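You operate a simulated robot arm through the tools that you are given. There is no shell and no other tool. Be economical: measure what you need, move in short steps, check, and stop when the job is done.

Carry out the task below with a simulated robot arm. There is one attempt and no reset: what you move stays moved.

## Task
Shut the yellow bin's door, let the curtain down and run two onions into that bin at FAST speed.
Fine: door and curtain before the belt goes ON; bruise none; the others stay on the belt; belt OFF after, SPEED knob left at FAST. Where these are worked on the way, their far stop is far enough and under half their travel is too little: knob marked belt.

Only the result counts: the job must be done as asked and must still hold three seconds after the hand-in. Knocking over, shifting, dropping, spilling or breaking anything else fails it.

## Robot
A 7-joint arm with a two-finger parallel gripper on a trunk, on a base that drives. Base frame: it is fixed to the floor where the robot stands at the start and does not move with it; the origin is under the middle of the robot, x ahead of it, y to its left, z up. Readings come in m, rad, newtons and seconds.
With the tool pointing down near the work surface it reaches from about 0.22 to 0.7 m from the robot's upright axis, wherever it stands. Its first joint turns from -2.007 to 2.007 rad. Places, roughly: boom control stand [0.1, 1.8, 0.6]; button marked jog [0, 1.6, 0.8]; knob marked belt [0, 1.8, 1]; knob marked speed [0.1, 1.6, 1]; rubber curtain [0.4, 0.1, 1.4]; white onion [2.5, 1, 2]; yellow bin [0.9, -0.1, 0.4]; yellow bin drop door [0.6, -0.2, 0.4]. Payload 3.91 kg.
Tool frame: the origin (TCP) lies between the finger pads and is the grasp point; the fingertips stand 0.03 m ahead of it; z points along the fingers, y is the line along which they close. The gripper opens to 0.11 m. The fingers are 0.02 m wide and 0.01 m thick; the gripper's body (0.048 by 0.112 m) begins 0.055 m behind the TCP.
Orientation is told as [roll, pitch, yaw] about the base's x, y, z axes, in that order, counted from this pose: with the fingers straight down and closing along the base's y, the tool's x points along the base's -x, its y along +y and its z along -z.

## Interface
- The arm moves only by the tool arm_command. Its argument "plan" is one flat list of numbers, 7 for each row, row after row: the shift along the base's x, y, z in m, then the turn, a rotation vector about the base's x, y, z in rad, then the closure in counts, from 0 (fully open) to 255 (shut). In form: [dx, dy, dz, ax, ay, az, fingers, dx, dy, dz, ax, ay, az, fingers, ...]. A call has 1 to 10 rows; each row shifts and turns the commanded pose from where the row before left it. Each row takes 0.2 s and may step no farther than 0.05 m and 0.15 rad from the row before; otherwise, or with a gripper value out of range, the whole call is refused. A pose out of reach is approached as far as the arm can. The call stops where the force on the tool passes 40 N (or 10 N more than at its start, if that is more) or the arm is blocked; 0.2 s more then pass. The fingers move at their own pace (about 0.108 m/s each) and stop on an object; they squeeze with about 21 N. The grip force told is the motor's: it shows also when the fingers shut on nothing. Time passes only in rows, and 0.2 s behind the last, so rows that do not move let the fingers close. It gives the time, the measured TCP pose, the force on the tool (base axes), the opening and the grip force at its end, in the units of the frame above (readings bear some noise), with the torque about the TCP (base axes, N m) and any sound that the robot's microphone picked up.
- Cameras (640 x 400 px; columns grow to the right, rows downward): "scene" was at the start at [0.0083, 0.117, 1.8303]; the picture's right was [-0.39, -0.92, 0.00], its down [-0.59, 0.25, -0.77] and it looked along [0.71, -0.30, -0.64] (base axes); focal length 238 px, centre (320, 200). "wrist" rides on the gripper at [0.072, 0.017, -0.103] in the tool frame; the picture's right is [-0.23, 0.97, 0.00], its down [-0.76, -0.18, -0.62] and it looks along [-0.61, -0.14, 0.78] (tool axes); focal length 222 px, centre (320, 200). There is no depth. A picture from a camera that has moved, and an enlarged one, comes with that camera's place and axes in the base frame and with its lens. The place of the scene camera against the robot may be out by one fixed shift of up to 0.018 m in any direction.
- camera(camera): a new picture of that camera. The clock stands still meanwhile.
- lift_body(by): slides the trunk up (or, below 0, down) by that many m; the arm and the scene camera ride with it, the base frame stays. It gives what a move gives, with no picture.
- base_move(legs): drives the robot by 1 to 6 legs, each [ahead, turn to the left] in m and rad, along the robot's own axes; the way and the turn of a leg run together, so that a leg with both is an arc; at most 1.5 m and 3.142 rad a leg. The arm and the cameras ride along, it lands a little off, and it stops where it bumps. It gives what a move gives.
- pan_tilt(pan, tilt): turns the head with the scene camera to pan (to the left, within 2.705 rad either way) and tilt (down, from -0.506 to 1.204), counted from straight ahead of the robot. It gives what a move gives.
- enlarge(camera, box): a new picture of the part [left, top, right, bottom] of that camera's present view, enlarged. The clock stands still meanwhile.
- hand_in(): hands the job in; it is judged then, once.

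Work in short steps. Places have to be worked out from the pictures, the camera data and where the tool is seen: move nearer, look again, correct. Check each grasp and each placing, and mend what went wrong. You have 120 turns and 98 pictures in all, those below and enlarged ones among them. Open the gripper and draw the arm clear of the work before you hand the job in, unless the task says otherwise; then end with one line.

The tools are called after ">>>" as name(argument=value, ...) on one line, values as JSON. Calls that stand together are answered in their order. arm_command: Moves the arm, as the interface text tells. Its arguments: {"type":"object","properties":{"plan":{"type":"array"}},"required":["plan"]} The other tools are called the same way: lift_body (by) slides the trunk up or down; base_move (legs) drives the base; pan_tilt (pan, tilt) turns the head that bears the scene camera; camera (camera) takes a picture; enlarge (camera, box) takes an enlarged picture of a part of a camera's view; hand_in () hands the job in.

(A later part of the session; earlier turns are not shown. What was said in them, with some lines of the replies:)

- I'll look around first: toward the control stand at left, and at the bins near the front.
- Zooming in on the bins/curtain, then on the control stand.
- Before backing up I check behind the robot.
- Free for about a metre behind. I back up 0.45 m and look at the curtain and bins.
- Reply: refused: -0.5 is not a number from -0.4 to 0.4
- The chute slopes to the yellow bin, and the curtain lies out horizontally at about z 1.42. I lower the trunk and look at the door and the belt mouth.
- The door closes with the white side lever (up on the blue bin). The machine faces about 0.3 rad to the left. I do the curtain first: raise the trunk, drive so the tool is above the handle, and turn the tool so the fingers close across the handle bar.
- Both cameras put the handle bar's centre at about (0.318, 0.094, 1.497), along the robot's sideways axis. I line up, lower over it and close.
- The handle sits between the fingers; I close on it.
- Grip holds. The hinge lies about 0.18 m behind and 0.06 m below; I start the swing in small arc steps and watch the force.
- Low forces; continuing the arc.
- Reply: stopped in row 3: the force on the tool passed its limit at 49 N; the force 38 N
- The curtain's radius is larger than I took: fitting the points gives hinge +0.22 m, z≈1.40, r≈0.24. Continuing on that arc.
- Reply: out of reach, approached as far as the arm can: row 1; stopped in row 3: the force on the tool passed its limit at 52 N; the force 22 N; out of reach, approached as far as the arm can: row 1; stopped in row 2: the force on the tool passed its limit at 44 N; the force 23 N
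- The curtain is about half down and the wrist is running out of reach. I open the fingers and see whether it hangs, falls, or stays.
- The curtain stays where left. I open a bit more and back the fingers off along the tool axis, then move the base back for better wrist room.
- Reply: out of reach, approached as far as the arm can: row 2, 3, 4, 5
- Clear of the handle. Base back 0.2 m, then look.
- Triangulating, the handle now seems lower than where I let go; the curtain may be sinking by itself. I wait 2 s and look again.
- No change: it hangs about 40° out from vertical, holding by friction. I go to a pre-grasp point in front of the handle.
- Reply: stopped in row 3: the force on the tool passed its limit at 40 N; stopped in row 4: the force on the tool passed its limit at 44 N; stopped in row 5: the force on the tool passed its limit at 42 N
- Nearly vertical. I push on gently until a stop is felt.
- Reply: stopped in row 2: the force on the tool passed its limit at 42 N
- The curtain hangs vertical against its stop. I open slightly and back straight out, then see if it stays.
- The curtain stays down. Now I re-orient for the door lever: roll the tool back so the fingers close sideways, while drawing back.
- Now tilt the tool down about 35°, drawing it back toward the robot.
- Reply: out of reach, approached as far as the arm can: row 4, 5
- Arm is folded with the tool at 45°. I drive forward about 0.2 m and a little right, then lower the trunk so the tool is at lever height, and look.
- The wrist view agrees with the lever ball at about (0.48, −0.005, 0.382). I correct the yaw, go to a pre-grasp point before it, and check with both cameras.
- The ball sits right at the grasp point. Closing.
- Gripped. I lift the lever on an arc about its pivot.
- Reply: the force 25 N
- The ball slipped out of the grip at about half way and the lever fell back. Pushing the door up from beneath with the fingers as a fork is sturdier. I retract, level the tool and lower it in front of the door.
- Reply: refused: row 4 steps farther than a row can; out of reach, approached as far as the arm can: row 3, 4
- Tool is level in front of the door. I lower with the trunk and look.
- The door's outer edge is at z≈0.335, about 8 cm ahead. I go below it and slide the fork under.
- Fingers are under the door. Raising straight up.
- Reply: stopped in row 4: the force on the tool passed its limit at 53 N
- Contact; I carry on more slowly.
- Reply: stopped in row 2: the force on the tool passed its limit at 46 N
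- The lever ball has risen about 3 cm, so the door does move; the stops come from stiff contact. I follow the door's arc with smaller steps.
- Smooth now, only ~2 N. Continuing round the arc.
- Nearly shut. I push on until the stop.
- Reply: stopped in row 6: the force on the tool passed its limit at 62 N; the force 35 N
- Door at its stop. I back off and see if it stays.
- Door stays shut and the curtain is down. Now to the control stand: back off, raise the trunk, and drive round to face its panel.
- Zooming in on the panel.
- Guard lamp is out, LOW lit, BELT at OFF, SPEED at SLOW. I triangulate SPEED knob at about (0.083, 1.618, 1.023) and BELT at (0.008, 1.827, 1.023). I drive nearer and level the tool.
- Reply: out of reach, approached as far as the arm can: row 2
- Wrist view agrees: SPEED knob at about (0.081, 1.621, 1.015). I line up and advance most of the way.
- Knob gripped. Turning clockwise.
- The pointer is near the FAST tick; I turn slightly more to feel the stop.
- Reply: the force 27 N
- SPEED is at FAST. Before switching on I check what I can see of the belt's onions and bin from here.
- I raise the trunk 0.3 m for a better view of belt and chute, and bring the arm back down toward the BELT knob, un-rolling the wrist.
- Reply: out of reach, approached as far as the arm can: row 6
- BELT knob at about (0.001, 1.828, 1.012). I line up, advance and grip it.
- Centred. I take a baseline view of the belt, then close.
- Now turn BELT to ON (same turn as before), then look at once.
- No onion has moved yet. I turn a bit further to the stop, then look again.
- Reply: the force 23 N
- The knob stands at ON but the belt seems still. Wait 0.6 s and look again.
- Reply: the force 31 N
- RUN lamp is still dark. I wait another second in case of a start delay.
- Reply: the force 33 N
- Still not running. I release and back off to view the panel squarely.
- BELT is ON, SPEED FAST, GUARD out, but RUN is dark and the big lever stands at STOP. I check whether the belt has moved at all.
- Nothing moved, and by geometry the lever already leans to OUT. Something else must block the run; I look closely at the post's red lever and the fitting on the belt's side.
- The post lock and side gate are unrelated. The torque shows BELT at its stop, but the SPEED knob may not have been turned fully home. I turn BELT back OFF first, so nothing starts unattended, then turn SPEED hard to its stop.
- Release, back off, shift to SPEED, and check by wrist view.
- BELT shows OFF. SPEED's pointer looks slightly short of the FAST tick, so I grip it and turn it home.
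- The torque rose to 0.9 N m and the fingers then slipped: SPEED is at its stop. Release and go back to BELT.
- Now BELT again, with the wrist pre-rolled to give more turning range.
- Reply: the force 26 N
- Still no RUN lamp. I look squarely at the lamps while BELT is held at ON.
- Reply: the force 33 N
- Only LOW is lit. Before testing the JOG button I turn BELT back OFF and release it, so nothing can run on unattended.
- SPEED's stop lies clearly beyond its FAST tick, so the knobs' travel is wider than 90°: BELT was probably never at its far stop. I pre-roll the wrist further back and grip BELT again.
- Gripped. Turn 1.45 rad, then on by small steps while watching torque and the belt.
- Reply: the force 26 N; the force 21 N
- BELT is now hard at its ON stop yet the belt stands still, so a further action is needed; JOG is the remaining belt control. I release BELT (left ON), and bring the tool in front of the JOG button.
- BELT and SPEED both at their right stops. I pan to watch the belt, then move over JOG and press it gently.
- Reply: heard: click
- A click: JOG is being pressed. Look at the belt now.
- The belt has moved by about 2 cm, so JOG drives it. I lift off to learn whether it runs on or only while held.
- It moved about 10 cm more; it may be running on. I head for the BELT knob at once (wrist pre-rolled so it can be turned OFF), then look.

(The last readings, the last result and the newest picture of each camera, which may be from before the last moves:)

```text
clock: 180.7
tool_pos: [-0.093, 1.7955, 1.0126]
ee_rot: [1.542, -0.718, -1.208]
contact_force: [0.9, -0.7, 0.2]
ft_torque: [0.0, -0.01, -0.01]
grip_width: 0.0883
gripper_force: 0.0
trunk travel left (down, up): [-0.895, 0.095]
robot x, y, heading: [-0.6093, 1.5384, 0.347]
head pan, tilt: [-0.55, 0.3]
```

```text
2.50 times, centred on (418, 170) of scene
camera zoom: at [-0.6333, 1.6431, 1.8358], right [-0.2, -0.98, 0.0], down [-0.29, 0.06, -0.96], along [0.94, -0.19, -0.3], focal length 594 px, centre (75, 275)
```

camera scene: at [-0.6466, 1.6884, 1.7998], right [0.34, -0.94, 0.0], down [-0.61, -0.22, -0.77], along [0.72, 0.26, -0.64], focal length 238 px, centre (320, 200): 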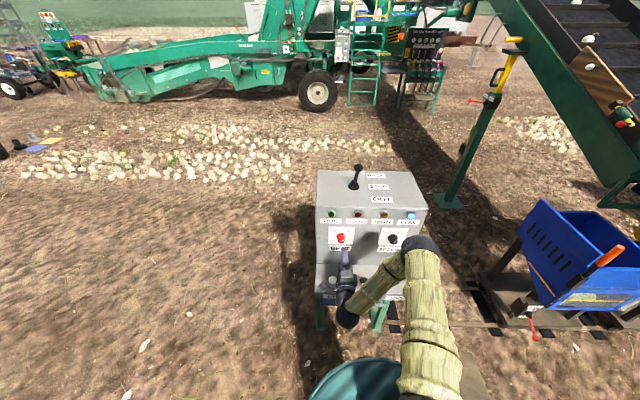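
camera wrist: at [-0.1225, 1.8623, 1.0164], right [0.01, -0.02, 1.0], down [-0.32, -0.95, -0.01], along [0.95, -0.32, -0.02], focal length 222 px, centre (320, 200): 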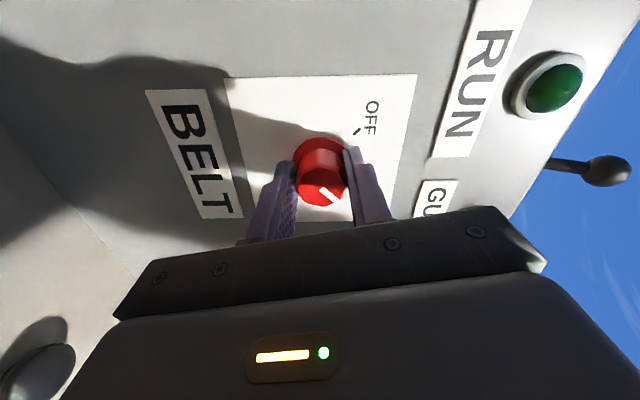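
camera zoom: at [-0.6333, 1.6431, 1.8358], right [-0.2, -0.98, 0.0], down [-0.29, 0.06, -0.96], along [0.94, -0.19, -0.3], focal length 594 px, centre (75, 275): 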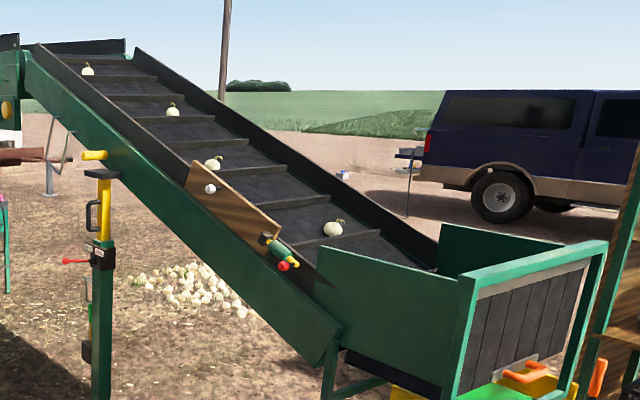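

The belt only runs while JOG is held (it stopped on release), about 0.25 m/s. With BELT ON and SPEED FAST, I go back and hold JOG, watching the onions. First O1 must travel ~0.5 m, O2 ~1.05 m, O3 ~1.6 m.

>>> arm_command(plan=[0.009, -0.033, 0.0, -0.06, -0.02, 0, 255, 0.0086, -0.038, -0.0245, -0.13, -0.047, 0, 255, 0.0086, -0.04, -0.025, -0.13, -0.047, 0, 255, 0.0086, -0.04, -0.0255, -0.13, -0.047, 0, 255, 0.0086, -0.04, -0.0255, -0.13, -0.047, 0, 255, 0.0086, -0.04, -0.0255, -0.13, -0.047, 0, 255, 0.0285, 0, -0.035, 0, 0, 0, 255, 0, 0, 0, 0, 0, 0, 255])

```text
clock: 182.5
tool_pos: [-0.0139, 1.5616, 0.8526]
ee_rot: [1.423, -1.474, -1.093]
contact_force: [-0.6, -0.2, 0.5]
ft_torque: [0.0, -0.03, 0.02]
grip_width: 0.0
gripper_force: 20.8
trunk travel left (down, up): [-0.895, 0.095]
robot x, y, heading: [-0.6064, 1.5335, 0.346]
head pan, tilt: [-0.55, 0.3]
```

Press and hold JOG about 1.2 s, then look.

>>> arm_command(plan=[0, 0, -0.014, 0, 0, 0, 255, 0, 0, -0.01, 0, 0, 0, 255, 0, 0, 0, 0, 0, 0, 255, 0, 0, 0, 0, 0, 0, 255, 0, 0, 0, 0, 0, 0, 255, 0, 0, 0, 0, 0, 0, 255])

>>> enlarge(camera="scene", box=[290, 90, 546, 250])

```text
clock: 183.9
tool_pos: [-0.0123, 1.5623, 0.8319]
ee_rot: [1.525, -1.477, -1.195]
contact_force: [10.9, 0.2, 28.7]
ft_torque: [0.22, -0.86, -0.19]
grip_width: 0.0
gripper_force: 20.5
trunk travel left (down, up): [-0.895, 0.095]
robot x, y, heading: [-0.6069, 1.5397, 0.346]
head pan, tilt: [-0.55, 0.3]
heard: click
```

```text
2.50 times, centred on (418, 170) of scene
camera zoom: at [-0.6372, 1.6403, 1.8361], right [-0.2, -0.98, 0.0], down [-0.29, 0.06, -0.96], along [0.94, -0.19, -0.29], focal length 594 px, centre (75, 275)
```

zoom: 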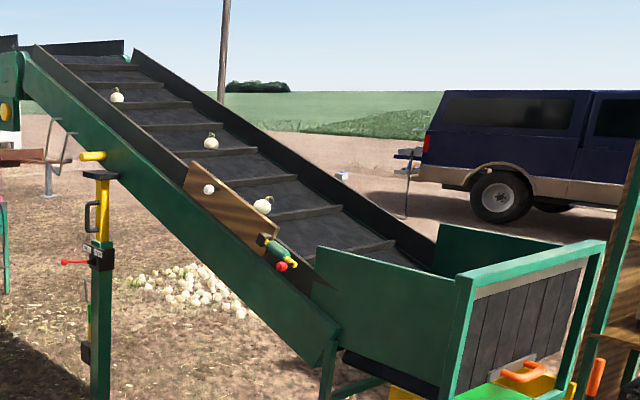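

About 0.26 m/s; O1 is now behind the side wall near the lip. I keep holding 1.2 s, listening.

>>> arm_command(plan=[0, 0, 0, 0, 0, 0, 255, 0, 0, 0, 0, 0, 0, 255, 0, 0, 0, 0, 0, 0, 255, 0, 0, 0, 0, 0, 0, 255, 0, 0, 0, 0, 0, 0, 255])

>>> enlarge(camera="scene", box=[310, 90, 566, 290])

```text
clock: 185.1
tool_pos: [-0.012, 1.5622, 0.8307]
ee_rot: [1.524, -1.477, -1.193]
contact_force: [12.3, -1.5, 30.2]
ft_torque: [0.19, -0.92, -0.16]
grip_width: 0.0
gripper_force: 21.3
trunk travel left (down, up): [-0.895, 0.095]
robot x, y, heading: [-0.6088, 1.5375, 0.349]
head pan, tilt: [-0.55, 0.3]
```

```text
2.00 times, centred on (438, 190) of scene
camera zoom: at [-0.6372, 1.6404, 1.836], right [-0.2, -0.98, 0.0], down [-0.29, 0.06, -0.96], along [0.94, -0.19, -0.29], focal length 475 px, centre (84, 220)
```

zoom: 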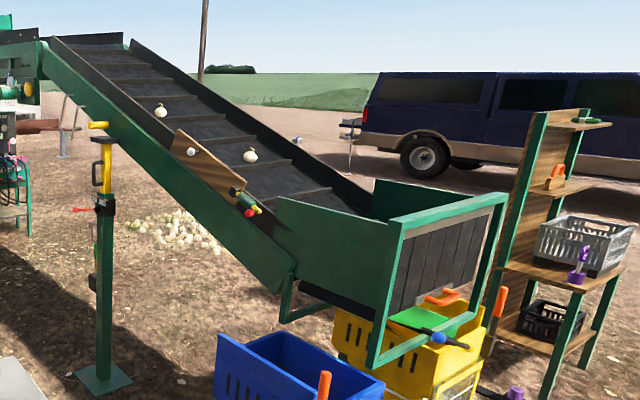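

O1 has gone over; O3 is now about 0.68 m from the lip and O2 about 0.15 m, at ~0.33 m/s. I hold about 1.1 s more, then let go.

>>> arm_command(plan=[0, 0, 0, 0, 0, 0, 255, 0, 0, 0, 0, 0, 0, 255, 0, 0, 0, 0, 0, 0, 255, 0, 0, 0, 0, 0, 0, 255, 0, 0, 0, 0, 0, 0, 255, 0, 0, 0.03, 0, 0, 0, 255, 0, 0, 0.02, 0, 0, 0, 255])

>>> enlarge(camera="scene", box=[310, 90, 566, 290])

```text
clock: 186.7
tool_pos: [-0.0136, 1.5625, 0.8754]
ee_rot: [1.39, -1.472, -1.057]
contact_force: [0.2, 0.0, -0.1]
ft_torque: [0.02, -0.01, 0.02]
grip_width: 0.0
gripper_force: 20.9
trunk travel left (down, up): [-0.895, 0.095]
robot x, y, heading: [-0.608, 1.539, 0.346]
head pan, tilt: [-0.55, 0.3]
```

```text
2.00 times, centred on (438, 190) of scene
camera zoom: at [-0.6351, 1.6406, 1.8357], right [-0.2, -0.98, 0.0], down [-0.29, 0.06, -0.96], along [0.94, -0.19, -0.3], focal length 475 px, centre (84, 220)
```

zoom: 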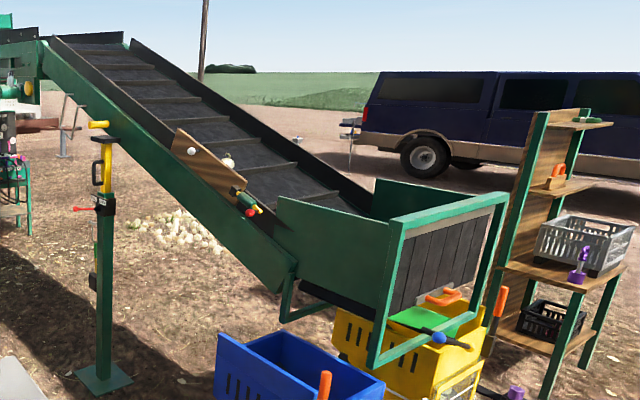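

By the geometry the belt has travelled ~1.37 m: O1 and O2 are over the lip, O3 is still ~0.19 m short of it, O4 visible. Now BELT to OFF: go to the knob with the wrist pre-rolled.

>>> arm_command(plan=[-0.03, 0.0, 0.03, 0.14, 0.05, 0, 50, -0.0082, 0.039, 0.021, 0.14, 0.05, 0, 50, -0.0082, 0.039, 0.021, 0.14, 0.05, 0, 50, -0.0082, 0.039, 0.021, 0.14, 0.05, 0, 50, -0.0082, 0.039, 0.021, 0.14, 0.05, 0, 50, -0.0082, 0.039, 0.021, 0.14, 0.05, 0, 50, -0.0082, 0.038, 0.002, 0.14, 0.05, 0, 50, 0, 0, 0, 0.14, 0.05, 0, 50])

>>> arm_command(plan=[0, 0, 0, 0.14, 0.05, 0, 50])

```text
clock: 188.5
tool_pos: [-0.0932, 1.793, 1.0146]
ee_rot: [1.556, -0.282, -1.217]
contact_force: [0.8, 0.2, 0.3]
ft_torque: [0.01, 0.03, 0.0]
grip_width: 0.0886
gripper_force: 0.0
trunk travel left (down, up): [-0.895, 0.095]
robot x, y, heading: [-0.6117, 1.5414, 0.341]
head pan, tilt: [-0.55, 0.3]
```

```text
clock: 188.9
tool_pos: [-0.0933, 1.7934, 1.015]
ee_rot: [1.558, -0.135, -1.215]
contact_force: [0.0, 0.2, -0.2]
ft_torque: [-0.01, 0.0, 0.02]
grip_width: 0.0885
gripper_force: 0.1
trunk travel left (down, up): [-0.895, 0.095]
robot x, y, heading: [-0.6118, 1.538, 0.345]
head pan, tilt: [-0.55, 0.3]
```

>>> arm_command(plan=[0.0315, 0.0114, -0.001, 0, 0, 0, 50, 0.0315, 0.0114, -0.001, 0, 0, 0, 50, 0.0315, 0.0114, 0, 0, 0, 0, 50, 0, 0, 0, 0, 0, 0, 255, 0, 0, 0, 0, 0, 0, 255, 0, 0, 0, 0, 0, 0, 255])

>>> arm_command(plan=[0, 0, 0, -0.14, -0.05, 0, 255, 0, 0, 0, -0.14, -0.05, 0, 255, 0, 0, 0, -0.14, -0.05, 0, 255, 0, 0, 0, -0.14, -0.05, 0, 255, 0, 0, 0, -0.14, -0.05, 0, 255, 0, 0, 0, -0.14, -0.05, 0, 255, 0, 0, 0, -0.14, -0.05, 0, 255, 0, 0, 0, -0.14, -0.05, 0, 255, 0, 0, 0, -0.14, -0.05, 0, 255, 0, 0, 0, -0.14, -0.05, 0, 255])

>>> arm_command(plan=[0, 0, 0, -0.14, -0.05, 0, 255, 0, 0, 0, -0.14, -0.05, 0, 255])

>>> arm_command(plan=[0, 0, 0, -0.14, -0.05, 0, 255, 0, 0, 0, -0.14, -0.05, 0, 255])

```text
clock: 190.3
tool_pos: [0.0017, 1.8296, 1.0143]
ee_rot: [1.561, -0.136, -1.216]
contact_force: [7.4, 5.1, 14.3]
ft_torque: [0.26, -0.87, 0.64]
grip_width: 0.0314
gripper_force: 44.7
trunk travel left (down, up): [-0.895, 0.095]
robot x, y, heading: [-0.6088, 1.5393, 0.344]
head pan, tilt: [-0.55, 0.3]
```

```text
clock: 192.5
tool_pos: [0.0018, 1.8249, 1.0106]
ee_rot: [-1.303, -1.514, 1.631]
contact_force: [7.7, -13.6, 1.0]
ft_torque: [0.02, 0.0, -1.39]
grip_width: 0.0315
gripper_force: 44.5
trunk travel left (down, up): [-0.895, 0.095]
robot x, y, heading: [-0.6096, 1.5422, 0.35]
head pan, tilt: [-0.55, 0.3]
```

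```text
clock: 193.1
tool_pos: [0.0021, 1.8244, 1.0108]
ee_rot: [-1.541, -1.219, 1.864]
contact_force: [5.4, -21.8, -2.4]
ft_torque: [0.32, 0.44, -1.61]
grip_width: 0.0318
gripper_force: 45.2
trunk travel left (down, up): [-0.895, 0.095]
robot x, y, heading: [-0.6083, 1.5405, 0.34]
head pan, tilt: [-0.55, 0.3]
```

```text
clock: 193.7
tool_pos: [0.0034, 1.8251, 1.014]
ee_rot: [-1.571, -0.924, 1.891]
contact_force: [7.4, -21.1, 5.7]
ft_torque: [0.79, 0.1, -1.22]
grip_width: 0.0314
gripper_force: 44.8
trunk travel left (down, up): [-0.895, 0.095]
robot x, y, heading: [-0.6043, 1.5355, 0.344]
head pan, tilt: [-0.55, 0.3]
```

OFF stop felt (0.8 N m). Release, back away, and check the panel.

>>> arm_command(plan=[0, 0, 0, 0, 0, 0, 50, 0, 0, 0, 0, 0, 0, 50, -0.03, -0.011, 0, 0, 0, 0, 50, -0.03, -0.011, 0, 0, 0, 0, 50, -0.03, -0.011, 0, 0, 0, 0, 0, -0.03, -0.011, 0, 0, 0, 0, 0])

>>> base_move(legs=[[-0.25, 0]])

>>> pan_tilt(pan=-0.2, tilt=0.4)

>>> enlarge(camera="scene", box=[240, 80, 560, 280])

```text
clock: 195.1
tool_pos: [-0.1199, 1.7859, 1.0124]
ee_rot: [-1.567, -0.924, 1.893]
contact_force: [0.0, -0.5, -0.3]
ft_torque: [0.04, 0.01, 0.03]
grip_width: 0.1098
gripper_force: 0.1
trunk travel left (down, up): [-0.895, 0.095]
robot x, y, heading: [-0.607, 1.5414, 0.348]
head pan, tilt: [-0.55, 0.3]
```

```text
clock: 197.1
tool_pos: [-0.3534, 1.7021, 1.0131]
ee_rot: [-1.567, -0.924, 1.895]
contact_force: [-0.4, -0.3, 0.8]
ft_torque: [0.02, -0.02, -0.02]
grip_width: 0.1098
gripper_force: 0.0
trunk travel left (down, up): [-0.895, 0.095]
robot x, y, heading: [-0.8456, 1.4549, 0.351]
head pan, tilt: [-0.55, 0.3]
```

```text
clock: 197.9
tool_pos: [-0.3537, 1.702, 1.0118]
ee_rot: [-1.567, -0.923, 1.892]
contact_force: [0.1, -0.7, -0.9]
ft_torque: [0.0, 0.0, 0.03]
grip_width: 0.1102
gripper_force: 0.2
trunk travel left (down, up): [-0.895, 0.095]
robot x, y, heading: [-0.8447, 1.4509, 0.353]
head pan, tilt: [-0.201, 0.4]
```

```text
2.00 times, centred on (400, 180) of scene
camera zoom: at [-0.8703, 1.5888, 1.8267], right [0.15, -0.99, 0.0], down [-0.38, -0.06, -0.92], along [0.91, 0.14, -0.39], focal length 475 px, centre (160, 240)
```

zoom: 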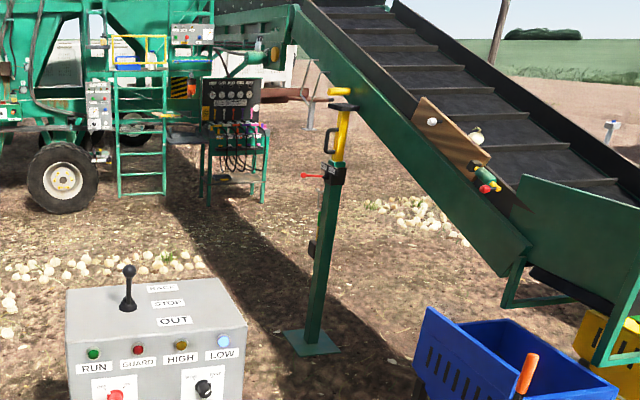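

Panel and O4 unchanged, belt still. I drive back to look at the yellow bin's window and the belt mouth to confirm two onions.

>>> base_move(legs=[[0, -1.658], [0.75, 0], [0.754, 0], [0, 1.615]])

>>> lift_body(by=-0.4)

>>> pan_tilt(pan=-0.25, tilt=0.6)

>>> enlarge(camera="scene", box=[200, 80, 440, 270])

```text
clock: 218.6
tool_pos: [0.0372, 0.2007, 1.0129]
ee_rot: [-1.567, -0.923, 1.822]
contact_force: [-0.2, 1.2, 0.4]
ft_torque: [-0.03, 0.01, 0.03]
grip_width: 0.1101
gripper_force: 0.1
trunk travel left (down, up): [-0.895, 0.095]
robot x, y, heading: [-0.4701, -0.0077, 0.278]
head pan, tilt: [-0.201, 0.4]
```

```text
clock: 222.4
tool_pos: [0.0374, 0.1992, 0.6115]
ee_rot: [-1.565, -0.923, 1.822]
contact_force: [0.2, -0.2, 0.8]
ft_torque: [-0.02, 0.03, 0.01]
grip_width: 0.11
gripper_force: 0.0
trunk travel left (down, up): [-0.495, 0.495]
robot x, y, heading: [-0.4699, -0.0113, 0.278]
head pan, tilt: [-0.201, 0.4]
```

```text
clock: 223.1
tool_pos: [0.0369, 0.1993, 0.6115]
ee_rot: [-1.565, -0.922, 1.82]
contact_force: [-0.3, 1.0, 0.5]
ft_torque: [0.02, -0.02, 0.02]
grip_width: 0.1102
gripper_force: 0.2
trunk travel left (down, up): [-0.495, 0.495]
robot x, y, heading: [-0.4653, -0.012, 0.276]
head pan, tilt: [-0.25, 0.6]
```

```text
2.11 times, centred on (320, 175) of scene
camera zoom: at [-0.4906, 0.1192, 1.4085], right [0.03, -1.0, 0.0], down [-0.56, -0.02, -0.83], along [0.82, 0.02, -0.56], focal length 500 px, centre (320, 253)
```

zoom: 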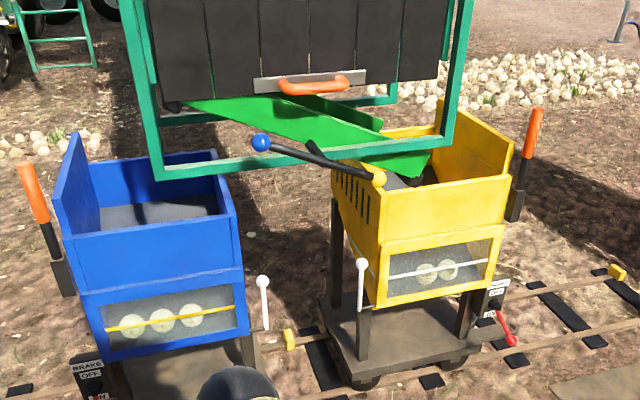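

The yellow bin's window shows exactly two onions. The door is shut, the curtain is down, BELT was turned to its OFF stop and SPEED was left at FAST. The gripper is open and the arm is clear, so I hand in.

>>> hand_in()

```text
The job is handed in.
```

I handed the job in: two onions are in the yellow bin, with its door shut and the curtain down before BELT went ON. The BELT knob alone never started the belt, so I ran it by holding JOG with BELT ON and SPEED at FAST. BELT is back at its OFF stop by feel (I took no clear picture of it), SPEED is still at FAST, and the third onion (hidden from view) should by my estimate be about 0.19 m short of the belt's end.
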